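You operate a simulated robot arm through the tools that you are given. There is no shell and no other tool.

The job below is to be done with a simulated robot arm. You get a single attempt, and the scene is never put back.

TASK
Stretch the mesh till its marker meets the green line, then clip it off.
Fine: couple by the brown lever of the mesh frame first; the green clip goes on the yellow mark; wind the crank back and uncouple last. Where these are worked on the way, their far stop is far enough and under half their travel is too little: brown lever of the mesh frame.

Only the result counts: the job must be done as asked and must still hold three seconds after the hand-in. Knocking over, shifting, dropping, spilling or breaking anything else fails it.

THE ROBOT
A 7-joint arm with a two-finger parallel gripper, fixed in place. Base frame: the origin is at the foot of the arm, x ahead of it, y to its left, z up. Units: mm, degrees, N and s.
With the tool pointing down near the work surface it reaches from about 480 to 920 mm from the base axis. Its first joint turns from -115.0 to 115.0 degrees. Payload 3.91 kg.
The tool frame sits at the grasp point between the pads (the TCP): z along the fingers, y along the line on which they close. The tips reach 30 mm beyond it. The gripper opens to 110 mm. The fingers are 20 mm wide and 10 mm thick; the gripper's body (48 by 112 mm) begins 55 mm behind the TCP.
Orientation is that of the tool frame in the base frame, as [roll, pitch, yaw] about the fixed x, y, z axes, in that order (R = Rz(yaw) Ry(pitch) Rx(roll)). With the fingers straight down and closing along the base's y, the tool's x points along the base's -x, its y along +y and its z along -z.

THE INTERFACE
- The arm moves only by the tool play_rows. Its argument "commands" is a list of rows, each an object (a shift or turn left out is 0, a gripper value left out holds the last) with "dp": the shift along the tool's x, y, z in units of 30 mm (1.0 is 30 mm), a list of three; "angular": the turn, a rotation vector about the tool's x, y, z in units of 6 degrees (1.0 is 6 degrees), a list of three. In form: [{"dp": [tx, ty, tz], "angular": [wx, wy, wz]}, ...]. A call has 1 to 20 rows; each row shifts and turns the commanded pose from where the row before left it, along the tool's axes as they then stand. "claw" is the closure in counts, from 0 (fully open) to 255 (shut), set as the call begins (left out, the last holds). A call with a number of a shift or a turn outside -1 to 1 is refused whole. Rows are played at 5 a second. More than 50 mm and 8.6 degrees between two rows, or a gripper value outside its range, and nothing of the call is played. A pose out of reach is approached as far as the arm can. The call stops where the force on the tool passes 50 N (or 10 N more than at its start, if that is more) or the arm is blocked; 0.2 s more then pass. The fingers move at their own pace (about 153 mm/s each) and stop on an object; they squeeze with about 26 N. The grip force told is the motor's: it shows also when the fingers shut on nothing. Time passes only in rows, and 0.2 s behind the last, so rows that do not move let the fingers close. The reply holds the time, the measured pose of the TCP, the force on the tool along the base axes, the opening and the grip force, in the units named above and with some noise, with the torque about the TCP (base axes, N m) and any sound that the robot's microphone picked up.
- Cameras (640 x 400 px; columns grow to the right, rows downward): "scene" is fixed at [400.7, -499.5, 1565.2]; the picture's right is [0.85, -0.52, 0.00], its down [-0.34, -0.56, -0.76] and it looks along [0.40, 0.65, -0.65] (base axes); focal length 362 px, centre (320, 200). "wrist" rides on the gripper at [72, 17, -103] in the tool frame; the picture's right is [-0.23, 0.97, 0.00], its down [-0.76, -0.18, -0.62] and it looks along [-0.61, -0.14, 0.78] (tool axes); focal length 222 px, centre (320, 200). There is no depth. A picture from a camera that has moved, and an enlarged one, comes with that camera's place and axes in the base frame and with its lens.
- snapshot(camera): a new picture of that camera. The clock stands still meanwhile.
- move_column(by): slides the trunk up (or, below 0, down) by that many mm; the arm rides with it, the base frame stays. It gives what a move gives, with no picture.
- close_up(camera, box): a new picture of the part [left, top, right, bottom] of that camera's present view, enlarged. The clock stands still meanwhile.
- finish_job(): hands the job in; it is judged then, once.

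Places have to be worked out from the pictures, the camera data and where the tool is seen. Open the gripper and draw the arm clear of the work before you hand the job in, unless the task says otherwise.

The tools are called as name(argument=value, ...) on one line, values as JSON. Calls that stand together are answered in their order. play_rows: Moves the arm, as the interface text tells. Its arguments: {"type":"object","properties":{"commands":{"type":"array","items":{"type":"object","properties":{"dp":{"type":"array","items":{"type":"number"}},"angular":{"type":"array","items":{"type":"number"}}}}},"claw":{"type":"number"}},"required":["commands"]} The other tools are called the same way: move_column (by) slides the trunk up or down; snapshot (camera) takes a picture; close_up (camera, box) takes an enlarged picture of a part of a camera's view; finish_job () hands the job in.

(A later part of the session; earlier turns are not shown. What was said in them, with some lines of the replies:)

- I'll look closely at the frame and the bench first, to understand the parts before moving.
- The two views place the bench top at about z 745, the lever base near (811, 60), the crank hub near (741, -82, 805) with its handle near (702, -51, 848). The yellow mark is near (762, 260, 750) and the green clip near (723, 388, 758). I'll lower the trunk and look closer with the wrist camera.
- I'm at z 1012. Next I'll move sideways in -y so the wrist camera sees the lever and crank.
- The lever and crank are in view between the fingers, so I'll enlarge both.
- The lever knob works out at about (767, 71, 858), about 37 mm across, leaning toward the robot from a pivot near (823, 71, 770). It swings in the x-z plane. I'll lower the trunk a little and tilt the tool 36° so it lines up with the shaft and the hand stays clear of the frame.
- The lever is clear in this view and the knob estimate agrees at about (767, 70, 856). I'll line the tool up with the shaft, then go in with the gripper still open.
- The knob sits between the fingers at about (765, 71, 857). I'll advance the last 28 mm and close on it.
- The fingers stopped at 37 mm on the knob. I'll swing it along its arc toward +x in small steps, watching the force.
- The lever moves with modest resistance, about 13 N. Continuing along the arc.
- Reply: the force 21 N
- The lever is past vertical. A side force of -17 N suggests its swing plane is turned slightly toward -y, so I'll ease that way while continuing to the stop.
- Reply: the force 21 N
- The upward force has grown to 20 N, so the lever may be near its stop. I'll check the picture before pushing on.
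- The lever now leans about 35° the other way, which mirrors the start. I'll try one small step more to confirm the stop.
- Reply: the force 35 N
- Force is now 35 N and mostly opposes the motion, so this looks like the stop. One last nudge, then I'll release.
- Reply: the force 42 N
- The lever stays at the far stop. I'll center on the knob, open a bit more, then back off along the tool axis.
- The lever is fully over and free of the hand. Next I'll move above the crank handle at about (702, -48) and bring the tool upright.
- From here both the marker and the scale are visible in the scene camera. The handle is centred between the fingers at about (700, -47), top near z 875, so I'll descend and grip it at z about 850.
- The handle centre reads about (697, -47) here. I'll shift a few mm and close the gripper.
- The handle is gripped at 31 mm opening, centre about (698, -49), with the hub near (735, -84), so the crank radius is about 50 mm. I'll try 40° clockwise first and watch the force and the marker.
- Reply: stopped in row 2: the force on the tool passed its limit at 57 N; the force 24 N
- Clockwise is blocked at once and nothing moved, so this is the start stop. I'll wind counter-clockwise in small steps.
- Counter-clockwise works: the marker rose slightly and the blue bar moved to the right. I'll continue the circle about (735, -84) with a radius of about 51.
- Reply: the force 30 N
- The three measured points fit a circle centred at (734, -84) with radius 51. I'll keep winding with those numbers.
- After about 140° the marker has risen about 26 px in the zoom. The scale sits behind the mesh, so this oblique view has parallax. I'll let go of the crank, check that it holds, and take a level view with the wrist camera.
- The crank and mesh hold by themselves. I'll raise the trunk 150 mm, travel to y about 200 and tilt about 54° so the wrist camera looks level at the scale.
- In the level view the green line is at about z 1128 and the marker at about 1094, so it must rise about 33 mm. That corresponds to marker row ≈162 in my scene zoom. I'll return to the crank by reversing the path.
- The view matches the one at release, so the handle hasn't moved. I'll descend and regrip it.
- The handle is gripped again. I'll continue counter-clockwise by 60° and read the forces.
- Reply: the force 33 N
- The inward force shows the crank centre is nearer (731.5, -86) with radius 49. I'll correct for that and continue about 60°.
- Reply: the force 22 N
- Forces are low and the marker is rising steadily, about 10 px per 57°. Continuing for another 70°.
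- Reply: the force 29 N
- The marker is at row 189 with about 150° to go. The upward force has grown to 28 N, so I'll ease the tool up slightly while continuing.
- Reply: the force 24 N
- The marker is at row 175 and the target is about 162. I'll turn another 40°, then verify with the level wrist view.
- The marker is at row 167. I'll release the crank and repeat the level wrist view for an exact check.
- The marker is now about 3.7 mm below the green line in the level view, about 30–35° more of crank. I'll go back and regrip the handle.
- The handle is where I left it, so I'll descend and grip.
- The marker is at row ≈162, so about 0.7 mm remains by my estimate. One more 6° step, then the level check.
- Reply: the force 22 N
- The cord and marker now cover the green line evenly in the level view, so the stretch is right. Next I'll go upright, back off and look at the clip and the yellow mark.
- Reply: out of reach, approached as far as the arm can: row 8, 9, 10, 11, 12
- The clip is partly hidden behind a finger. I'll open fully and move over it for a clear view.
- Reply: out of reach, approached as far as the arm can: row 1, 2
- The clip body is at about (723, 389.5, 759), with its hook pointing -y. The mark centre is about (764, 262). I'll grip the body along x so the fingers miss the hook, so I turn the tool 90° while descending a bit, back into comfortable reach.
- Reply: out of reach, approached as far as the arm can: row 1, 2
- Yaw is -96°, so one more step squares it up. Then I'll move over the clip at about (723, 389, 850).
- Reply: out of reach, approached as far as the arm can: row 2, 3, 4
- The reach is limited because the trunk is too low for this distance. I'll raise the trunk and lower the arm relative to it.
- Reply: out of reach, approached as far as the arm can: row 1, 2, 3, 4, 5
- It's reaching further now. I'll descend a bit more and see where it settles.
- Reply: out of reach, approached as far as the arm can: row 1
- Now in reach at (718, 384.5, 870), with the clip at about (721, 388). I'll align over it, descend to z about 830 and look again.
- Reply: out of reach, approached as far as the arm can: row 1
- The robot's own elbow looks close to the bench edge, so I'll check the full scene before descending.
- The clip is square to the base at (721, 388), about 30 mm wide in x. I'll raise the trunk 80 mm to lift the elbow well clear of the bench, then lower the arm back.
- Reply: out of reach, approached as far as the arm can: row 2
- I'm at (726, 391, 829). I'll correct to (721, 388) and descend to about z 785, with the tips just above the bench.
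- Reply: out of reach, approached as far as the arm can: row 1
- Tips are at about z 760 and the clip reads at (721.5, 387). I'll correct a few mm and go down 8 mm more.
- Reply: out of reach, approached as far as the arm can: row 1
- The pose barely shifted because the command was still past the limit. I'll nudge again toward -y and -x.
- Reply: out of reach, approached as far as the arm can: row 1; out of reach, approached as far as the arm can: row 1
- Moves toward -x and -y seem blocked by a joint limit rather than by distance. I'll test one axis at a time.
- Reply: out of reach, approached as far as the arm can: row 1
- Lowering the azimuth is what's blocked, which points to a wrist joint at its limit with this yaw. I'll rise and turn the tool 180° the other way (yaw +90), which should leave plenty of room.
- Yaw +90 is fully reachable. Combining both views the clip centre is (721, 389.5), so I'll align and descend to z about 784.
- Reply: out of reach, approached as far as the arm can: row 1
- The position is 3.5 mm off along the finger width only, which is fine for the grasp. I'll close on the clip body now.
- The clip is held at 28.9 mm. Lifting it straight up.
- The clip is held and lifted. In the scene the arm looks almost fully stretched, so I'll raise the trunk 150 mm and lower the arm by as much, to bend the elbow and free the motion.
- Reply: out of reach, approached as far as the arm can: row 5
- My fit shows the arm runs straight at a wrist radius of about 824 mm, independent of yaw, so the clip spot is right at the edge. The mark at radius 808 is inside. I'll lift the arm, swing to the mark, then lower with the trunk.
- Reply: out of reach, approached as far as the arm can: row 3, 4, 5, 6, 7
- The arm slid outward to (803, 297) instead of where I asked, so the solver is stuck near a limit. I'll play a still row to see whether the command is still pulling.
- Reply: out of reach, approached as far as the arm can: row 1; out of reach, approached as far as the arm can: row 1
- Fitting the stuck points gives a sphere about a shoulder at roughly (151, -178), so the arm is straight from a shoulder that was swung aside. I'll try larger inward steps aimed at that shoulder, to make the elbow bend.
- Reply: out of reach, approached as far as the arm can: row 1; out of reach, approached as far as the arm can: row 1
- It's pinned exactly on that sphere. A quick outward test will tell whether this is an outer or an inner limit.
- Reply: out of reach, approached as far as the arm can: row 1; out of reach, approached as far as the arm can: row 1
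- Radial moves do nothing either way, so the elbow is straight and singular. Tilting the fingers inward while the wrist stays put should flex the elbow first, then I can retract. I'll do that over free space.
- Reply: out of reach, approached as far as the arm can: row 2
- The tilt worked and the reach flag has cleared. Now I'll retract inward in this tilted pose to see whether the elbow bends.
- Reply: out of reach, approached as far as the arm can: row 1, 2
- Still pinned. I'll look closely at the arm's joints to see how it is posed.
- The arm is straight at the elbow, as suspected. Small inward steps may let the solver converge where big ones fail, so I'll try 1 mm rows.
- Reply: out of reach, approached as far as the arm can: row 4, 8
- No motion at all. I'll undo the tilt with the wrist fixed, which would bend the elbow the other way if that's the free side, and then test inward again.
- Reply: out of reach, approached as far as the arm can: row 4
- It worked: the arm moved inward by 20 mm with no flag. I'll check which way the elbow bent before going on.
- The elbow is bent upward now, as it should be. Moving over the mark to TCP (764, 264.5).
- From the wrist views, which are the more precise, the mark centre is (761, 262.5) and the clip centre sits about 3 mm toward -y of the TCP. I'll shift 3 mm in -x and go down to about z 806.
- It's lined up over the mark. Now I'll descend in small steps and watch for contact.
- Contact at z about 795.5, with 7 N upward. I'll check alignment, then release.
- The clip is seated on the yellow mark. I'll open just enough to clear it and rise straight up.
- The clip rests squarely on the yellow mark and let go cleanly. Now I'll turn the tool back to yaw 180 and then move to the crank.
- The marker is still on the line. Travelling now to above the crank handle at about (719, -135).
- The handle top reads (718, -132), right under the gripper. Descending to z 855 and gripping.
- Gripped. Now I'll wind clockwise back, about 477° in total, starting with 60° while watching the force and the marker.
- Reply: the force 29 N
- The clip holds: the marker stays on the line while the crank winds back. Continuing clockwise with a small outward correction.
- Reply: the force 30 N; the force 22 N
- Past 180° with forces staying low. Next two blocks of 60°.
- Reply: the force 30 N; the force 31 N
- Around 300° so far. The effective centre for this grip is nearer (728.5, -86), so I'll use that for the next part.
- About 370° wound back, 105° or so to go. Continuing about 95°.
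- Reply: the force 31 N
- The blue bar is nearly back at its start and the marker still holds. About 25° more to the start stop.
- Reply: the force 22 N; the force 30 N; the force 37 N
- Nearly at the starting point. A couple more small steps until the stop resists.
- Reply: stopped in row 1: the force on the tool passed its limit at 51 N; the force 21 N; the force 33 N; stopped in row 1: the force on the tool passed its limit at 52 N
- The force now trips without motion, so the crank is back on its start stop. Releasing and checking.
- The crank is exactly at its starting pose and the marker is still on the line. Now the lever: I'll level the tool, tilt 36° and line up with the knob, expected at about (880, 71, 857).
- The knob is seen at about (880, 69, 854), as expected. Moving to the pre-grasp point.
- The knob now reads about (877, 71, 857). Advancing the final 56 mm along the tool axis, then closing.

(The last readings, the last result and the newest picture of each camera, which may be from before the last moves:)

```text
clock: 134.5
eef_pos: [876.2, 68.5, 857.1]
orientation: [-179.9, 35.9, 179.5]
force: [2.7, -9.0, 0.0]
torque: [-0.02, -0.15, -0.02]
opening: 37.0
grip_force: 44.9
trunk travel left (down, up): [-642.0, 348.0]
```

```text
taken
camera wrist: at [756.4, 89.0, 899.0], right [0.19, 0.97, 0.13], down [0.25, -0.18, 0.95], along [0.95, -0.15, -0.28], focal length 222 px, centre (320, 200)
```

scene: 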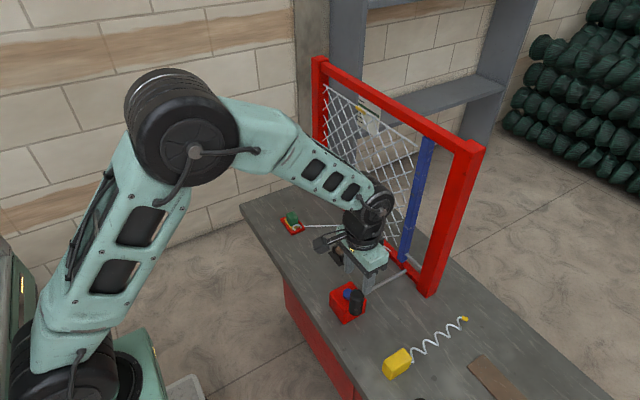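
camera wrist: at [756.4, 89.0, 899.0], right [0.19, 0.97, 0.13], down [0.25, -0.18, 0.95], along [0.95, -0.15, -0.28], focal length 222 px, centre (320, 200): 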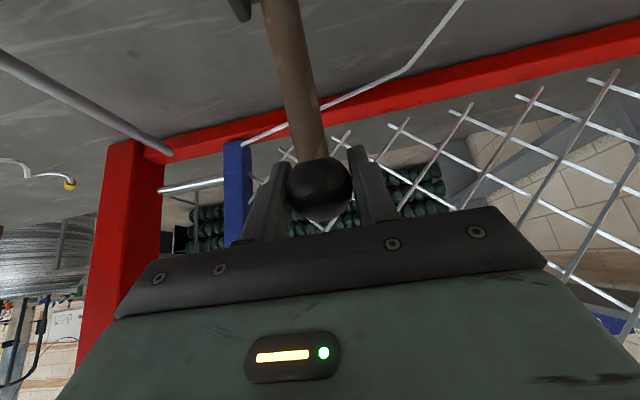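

The knob is held at 37 mm. Now I'll swing the lever back toward -x along the reverse arc.

play_rows(commands=[{"dp": [0.18, -0.04, -0.382]}, {"dp": [0.225, 0, -0.353]}, {"dp": [0.266, 0, -0.321]}, {"dp": [0.306, 0, -0.288]}])

play_rows(commands=[{"dp": [0.336, 0, -0.252]}, {"dp": [0.366, 0, -0.205]}, {"dp": [0.386, 0, -0.161]}])

play_rows(commands=[{"dp": [0.404, 0, -0.113]}, {"dp": [0.413, 0, -0.061]}])

close_up(camera="scene", box=[280, 190, 400, 280])

```text
clock: 135.5
eef_pos: [828.2, 69.5, 873.3]
orientation: [180.0, 36.0, 179.6]
force: [13.3, 1.6, -2.6]
torque: [0.12, -1.22, 0.06]
opening: 37.4
grip_force: 44.6
trunk travel left (down, up): [-642.0, 348.0]
```

```text
clock: 136.3
eef_pos: [791.3, 68.5, 869.7]
orientation: [180.0, 36.0, 179.6]
force: [13.4, 3.1, 8.1]
torque: [0.0, -1.3, 0.02]
opening: 37.1
grip_force: 45.1
trunk travel left (down, up): [-642.0, 348.0]
```

```text
clock: 136.9
eef_pos: [767.1, 69.7, 860.7]
orientation: [179.9, 36.0, 179.6]
force: [5.6, 2.5, 16.6]
torque: [0.01, -1.24, 0.04]
opening: 37.3
grip_force: 44.7
trunk travel left (down, up): [-642.0, 348.0]
```

```text
4.44 times, centred on (340, 235) of scene
camera zoom: at [400.7, -499.5, 1565.2], right [0.85, -0.52, 0.0], down [-0.34, -0.56, -0.76], along [0.4, 0.65, -0.65], focal length 1609 px, centre (231, 44)
```

zoom: 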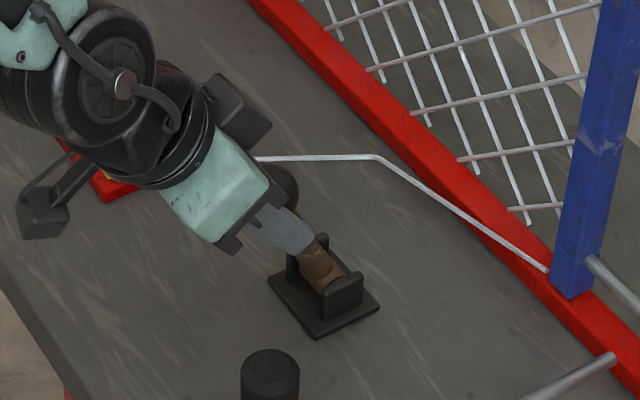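

The lever is back near its start at (767, 861). I'll push a little further until the stop resists.

play_rows(commands=[{"dp": [0.15, 0, 0]}])

play_rows(commands=[{"dp": [0.12, 0, 0.02]}])

```text
clock: 137.3
eef_pos: [762.7, 69.0, 858.0]
orientation: [180.0, 36.0, 179.7]
force: [2.7, 2.6, 19.9]
torque: [0.05, -1.21, -0.01]
opening: 37.4
grip_force: 44.8
trunk travel left (down, up): [-642.0, 348.0]
```

```text
clock: 137.7
eef_pos: [760.0, 70.4, 855.8]
orientation: [179.9, 35.8, 179.6]
force: [-1.1, 4.1, 23.9]
torque: [-0.01, -1.15, 0.05]
opening: 37.3
grip_force: 44.8
trunk travel left (down, up): [-642.0, 348.0]
```

play_rows(commands=[{"dp": [0.15, 0, 0.02]}])

play_rows(commands=[{"dp": [0.12, 0, 0.02]}])

snapshot(camera="wrist")

```text
clock: 138.1
eef_pos: [757.9, 70.0, 853.6]
orientation: [-180.0, 36.1, 179.6]
force: [0.9, 3.1, 29.9]
torque: [-0.1, -0.41, 0.11]
opening: 37.1
grip_force: 44.9
trunk travel left (down, up): [-642.0, 348.0]
```

```text
clock: 138.5
eef_pos: [757.6, 69.5, 851.2]
orientation: [179.8, 36.4, 179.4]
force: [9.5, 2.8, 39.6]
torque: [0.0, -0.27, 0.01]
opening: 36.9
grip_force: 45.2
trunk travel left (down, up): [-642.0, 348.0]
```

```text
taken
camera wrist: at [637.7, 88.8, 891.9], right [0.19, 0.97, 0.14], down [0.24, -0.18, 0.95], along [0.95, -0.15, -0.27], focal length 222 px, centre (320, 200)
```

wrist: 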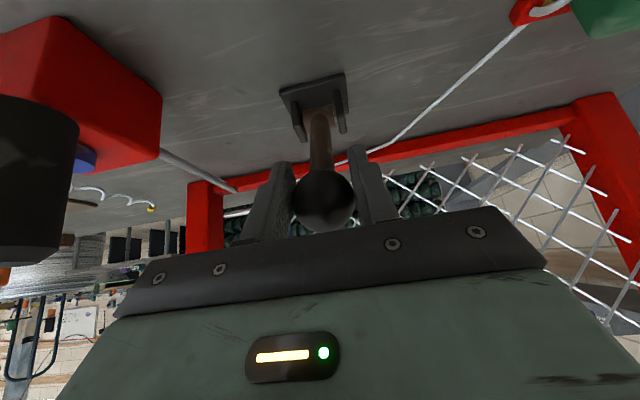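

Force rose to 40 N without motion and the torque dropped, just as at the other stop, so the lever is fully back. Releasing and retreating along the tool axis.

play_rows(commands=[{}, {}, {}], claw=110)

play_rows(commands=[{"dp": [0, 0, -0.7]}, {"dp": [0, 0, -1]}, {"dp": [0, 0, -1]}, {"dp": [0, 0, -1]}, {"dp": [0, 0, -1]}])

snapshot(camera="wrist")

close_up(camera="scene", box=[240, 180, 440, 330])

close_up(camera="scene", box=[310, 80, 430, 155])

```text
clock: 139.3
eef_pos: [755.1, 68.8, 847.5]
orientation: [-180.0, 35.8, 179.6]
force: [-0.6, -0.2, -0.5]
torque: [0.01, 0.0, -0.01]
opening: 62.8
grip_force: 0.0
trunk travel left (down, up): [-642.0, 348.0]
```

```text
clock: 140.5
eef_pos: [672.0, 69.8, 961.0]
orientation: [-179.9, 35.8, 179.7]
force: [0.3, -0.2, -0.8]
torque: [-0.03, -0.02, -0.02]
opening: 62.5
grip_force: 0.0
trunk travel left (down, up): [-642.0, 348.0]
```

```text
taken
camera wrist: at [554.4, 89.1, 1002.5], right [0.19, 0.97, 0.13], down [0.25, -0.18, 0.95], along [0.95, -0.15, -0.28], focal length 222 px, centre (320, 200)
```

wrist: 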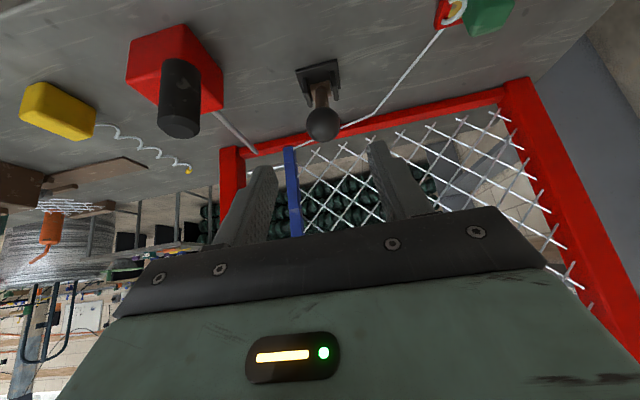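

```text
2.67 times, centred on (340, 255) of scene
camera zoom: at [400.7, -499.5, 1565.2], right [0.85, -0.52, 0.0], down [-0.34, -0.56, -0.76], along [0.4, 0.65, -0.65], focal length 965 px, centre (267, 53)
```

zoom: 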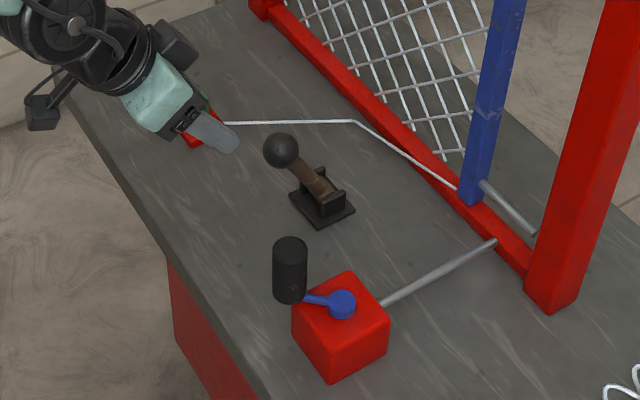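

```text
5.33 times, centred on (370, 118) of scene
camera zoom: at [400.7, -499.5, 1565.2], right [0.85, -0.52, 0.0], down [-0.34, -0.56, -0.76], along [0.4, 0.65, -0.65], focal length 1930 px, centre (53, 640)
```

zoom: 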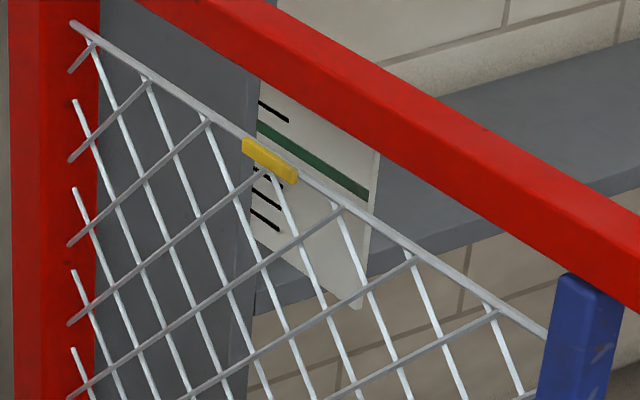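

Lever and crank match their starting pictures and the marker stays on the green line. I'll draw the arm well clear, open the gripper and take a last look.

play_rows(commands=[{"dp": [0, 0, -1]}, {"dp": [0, 0, -1]}, {"dp": [0, 0, -1]}, {}, {}], claw=0)

move_column(by=100)

snapshot(camera="scene")

close_up(camera="scene", box=[260, 190, 330, 245])

close_up(camera="scene", box=[310, 80, 430, 155])

```text
clock: 141.7
eef_pos: [619.4, 70.1, 1035.6]
orientation: [-179.9, 35.9, 179.6]
force: [0.1, 0.8, -0.6]
torque: [0.04, 0.0, -0.01]
opening: 110.0
grip_force: 0.1
trunk travel left (down, up): [-642.0, 348.0]
```

```text
clock: 143.0
eef_pos: [618.8, 69.8, 1136.6]
orientation: [-179.9, 35.9, 179.5]
force: [0.6, 0.4, -0.2]
torque: [0.0, -0.02, 0.0]
opening: 109.9
grip_force: 0.0
trunk travel left (down, up): [-742.0, 248.0]
```

```text
taken
```

scene: 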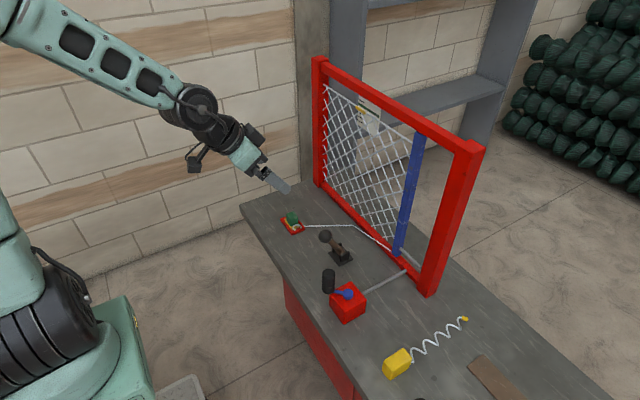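

```text
7.27 times, centred on (295, 218) of scene
camera zoom: at [400.7, -499.5, 1565.2], right [0.85, -0.52, 0.0], down [-0.34, -0.56, -0.76], along [0.4, 0.65, -0.65], focal length 2632 px, centre (502, 73)
```

zoom: 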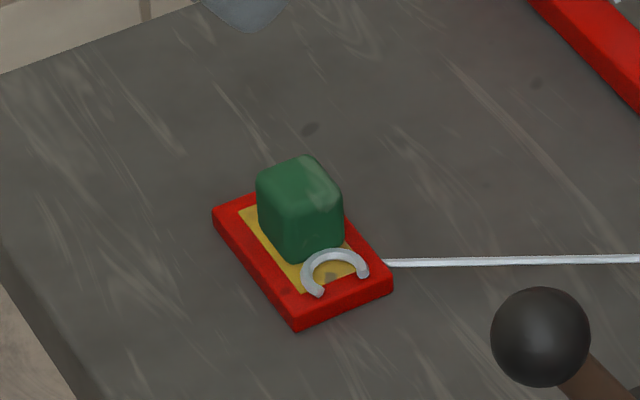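

```text
5.33 times, centred on (370, 118) of scene
camera zoom: at [400.7, -499.5, 1565.2], right [0.85, -0.52, 0.0], down [-0.34, -0.56, -0.76], along [0.4, 0.65, -0.65], focal length 1930 px, centre (53, 640)
```

zoom: 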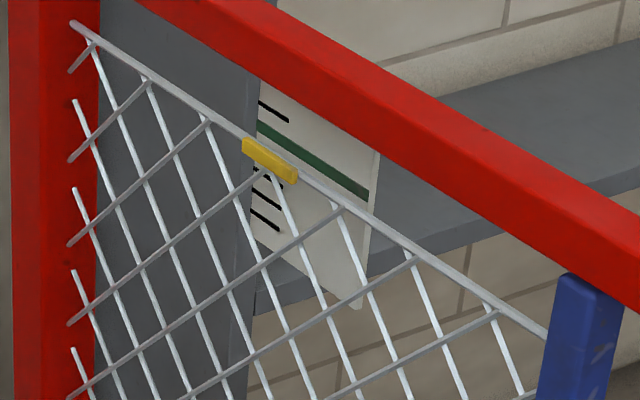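

Everything checks out in these pictures: the marker is on the green line, the clip is on the yellow mark, the crank is wound back, and the lever is uncoupled. The arm is clear with the gripper open, so I'm handing the job in.

finish_job()

```text
The job is handed in.
```

I stretched the mesh until its marker met the green line and clipped it off there. The job is handed in, but I haven't seen the verdict.

- **Coupling:** I swung the brown lever to its far stop before stretching. I swung it back to its start stop last.
- **Stretch:** I wound the crank about 480° counter-clockwise. A level view from the wrist camera then showed the marker centred on the green line.
- **Clip:** The green clip sits on the yellow mark. The marker did not move while the crank was wound back and the lever uncoupled.
- **Crank:** It is back against its start stop, in the same position as in the first pictures.
- **Arm:** It is clear of the bench with the gripper open. I saw nothing else on the bench moved or knocked over.

The arm got stuck at full stretch while I was carrying the clip. I freed it over clear space and the clip stayed in the grip throughout.
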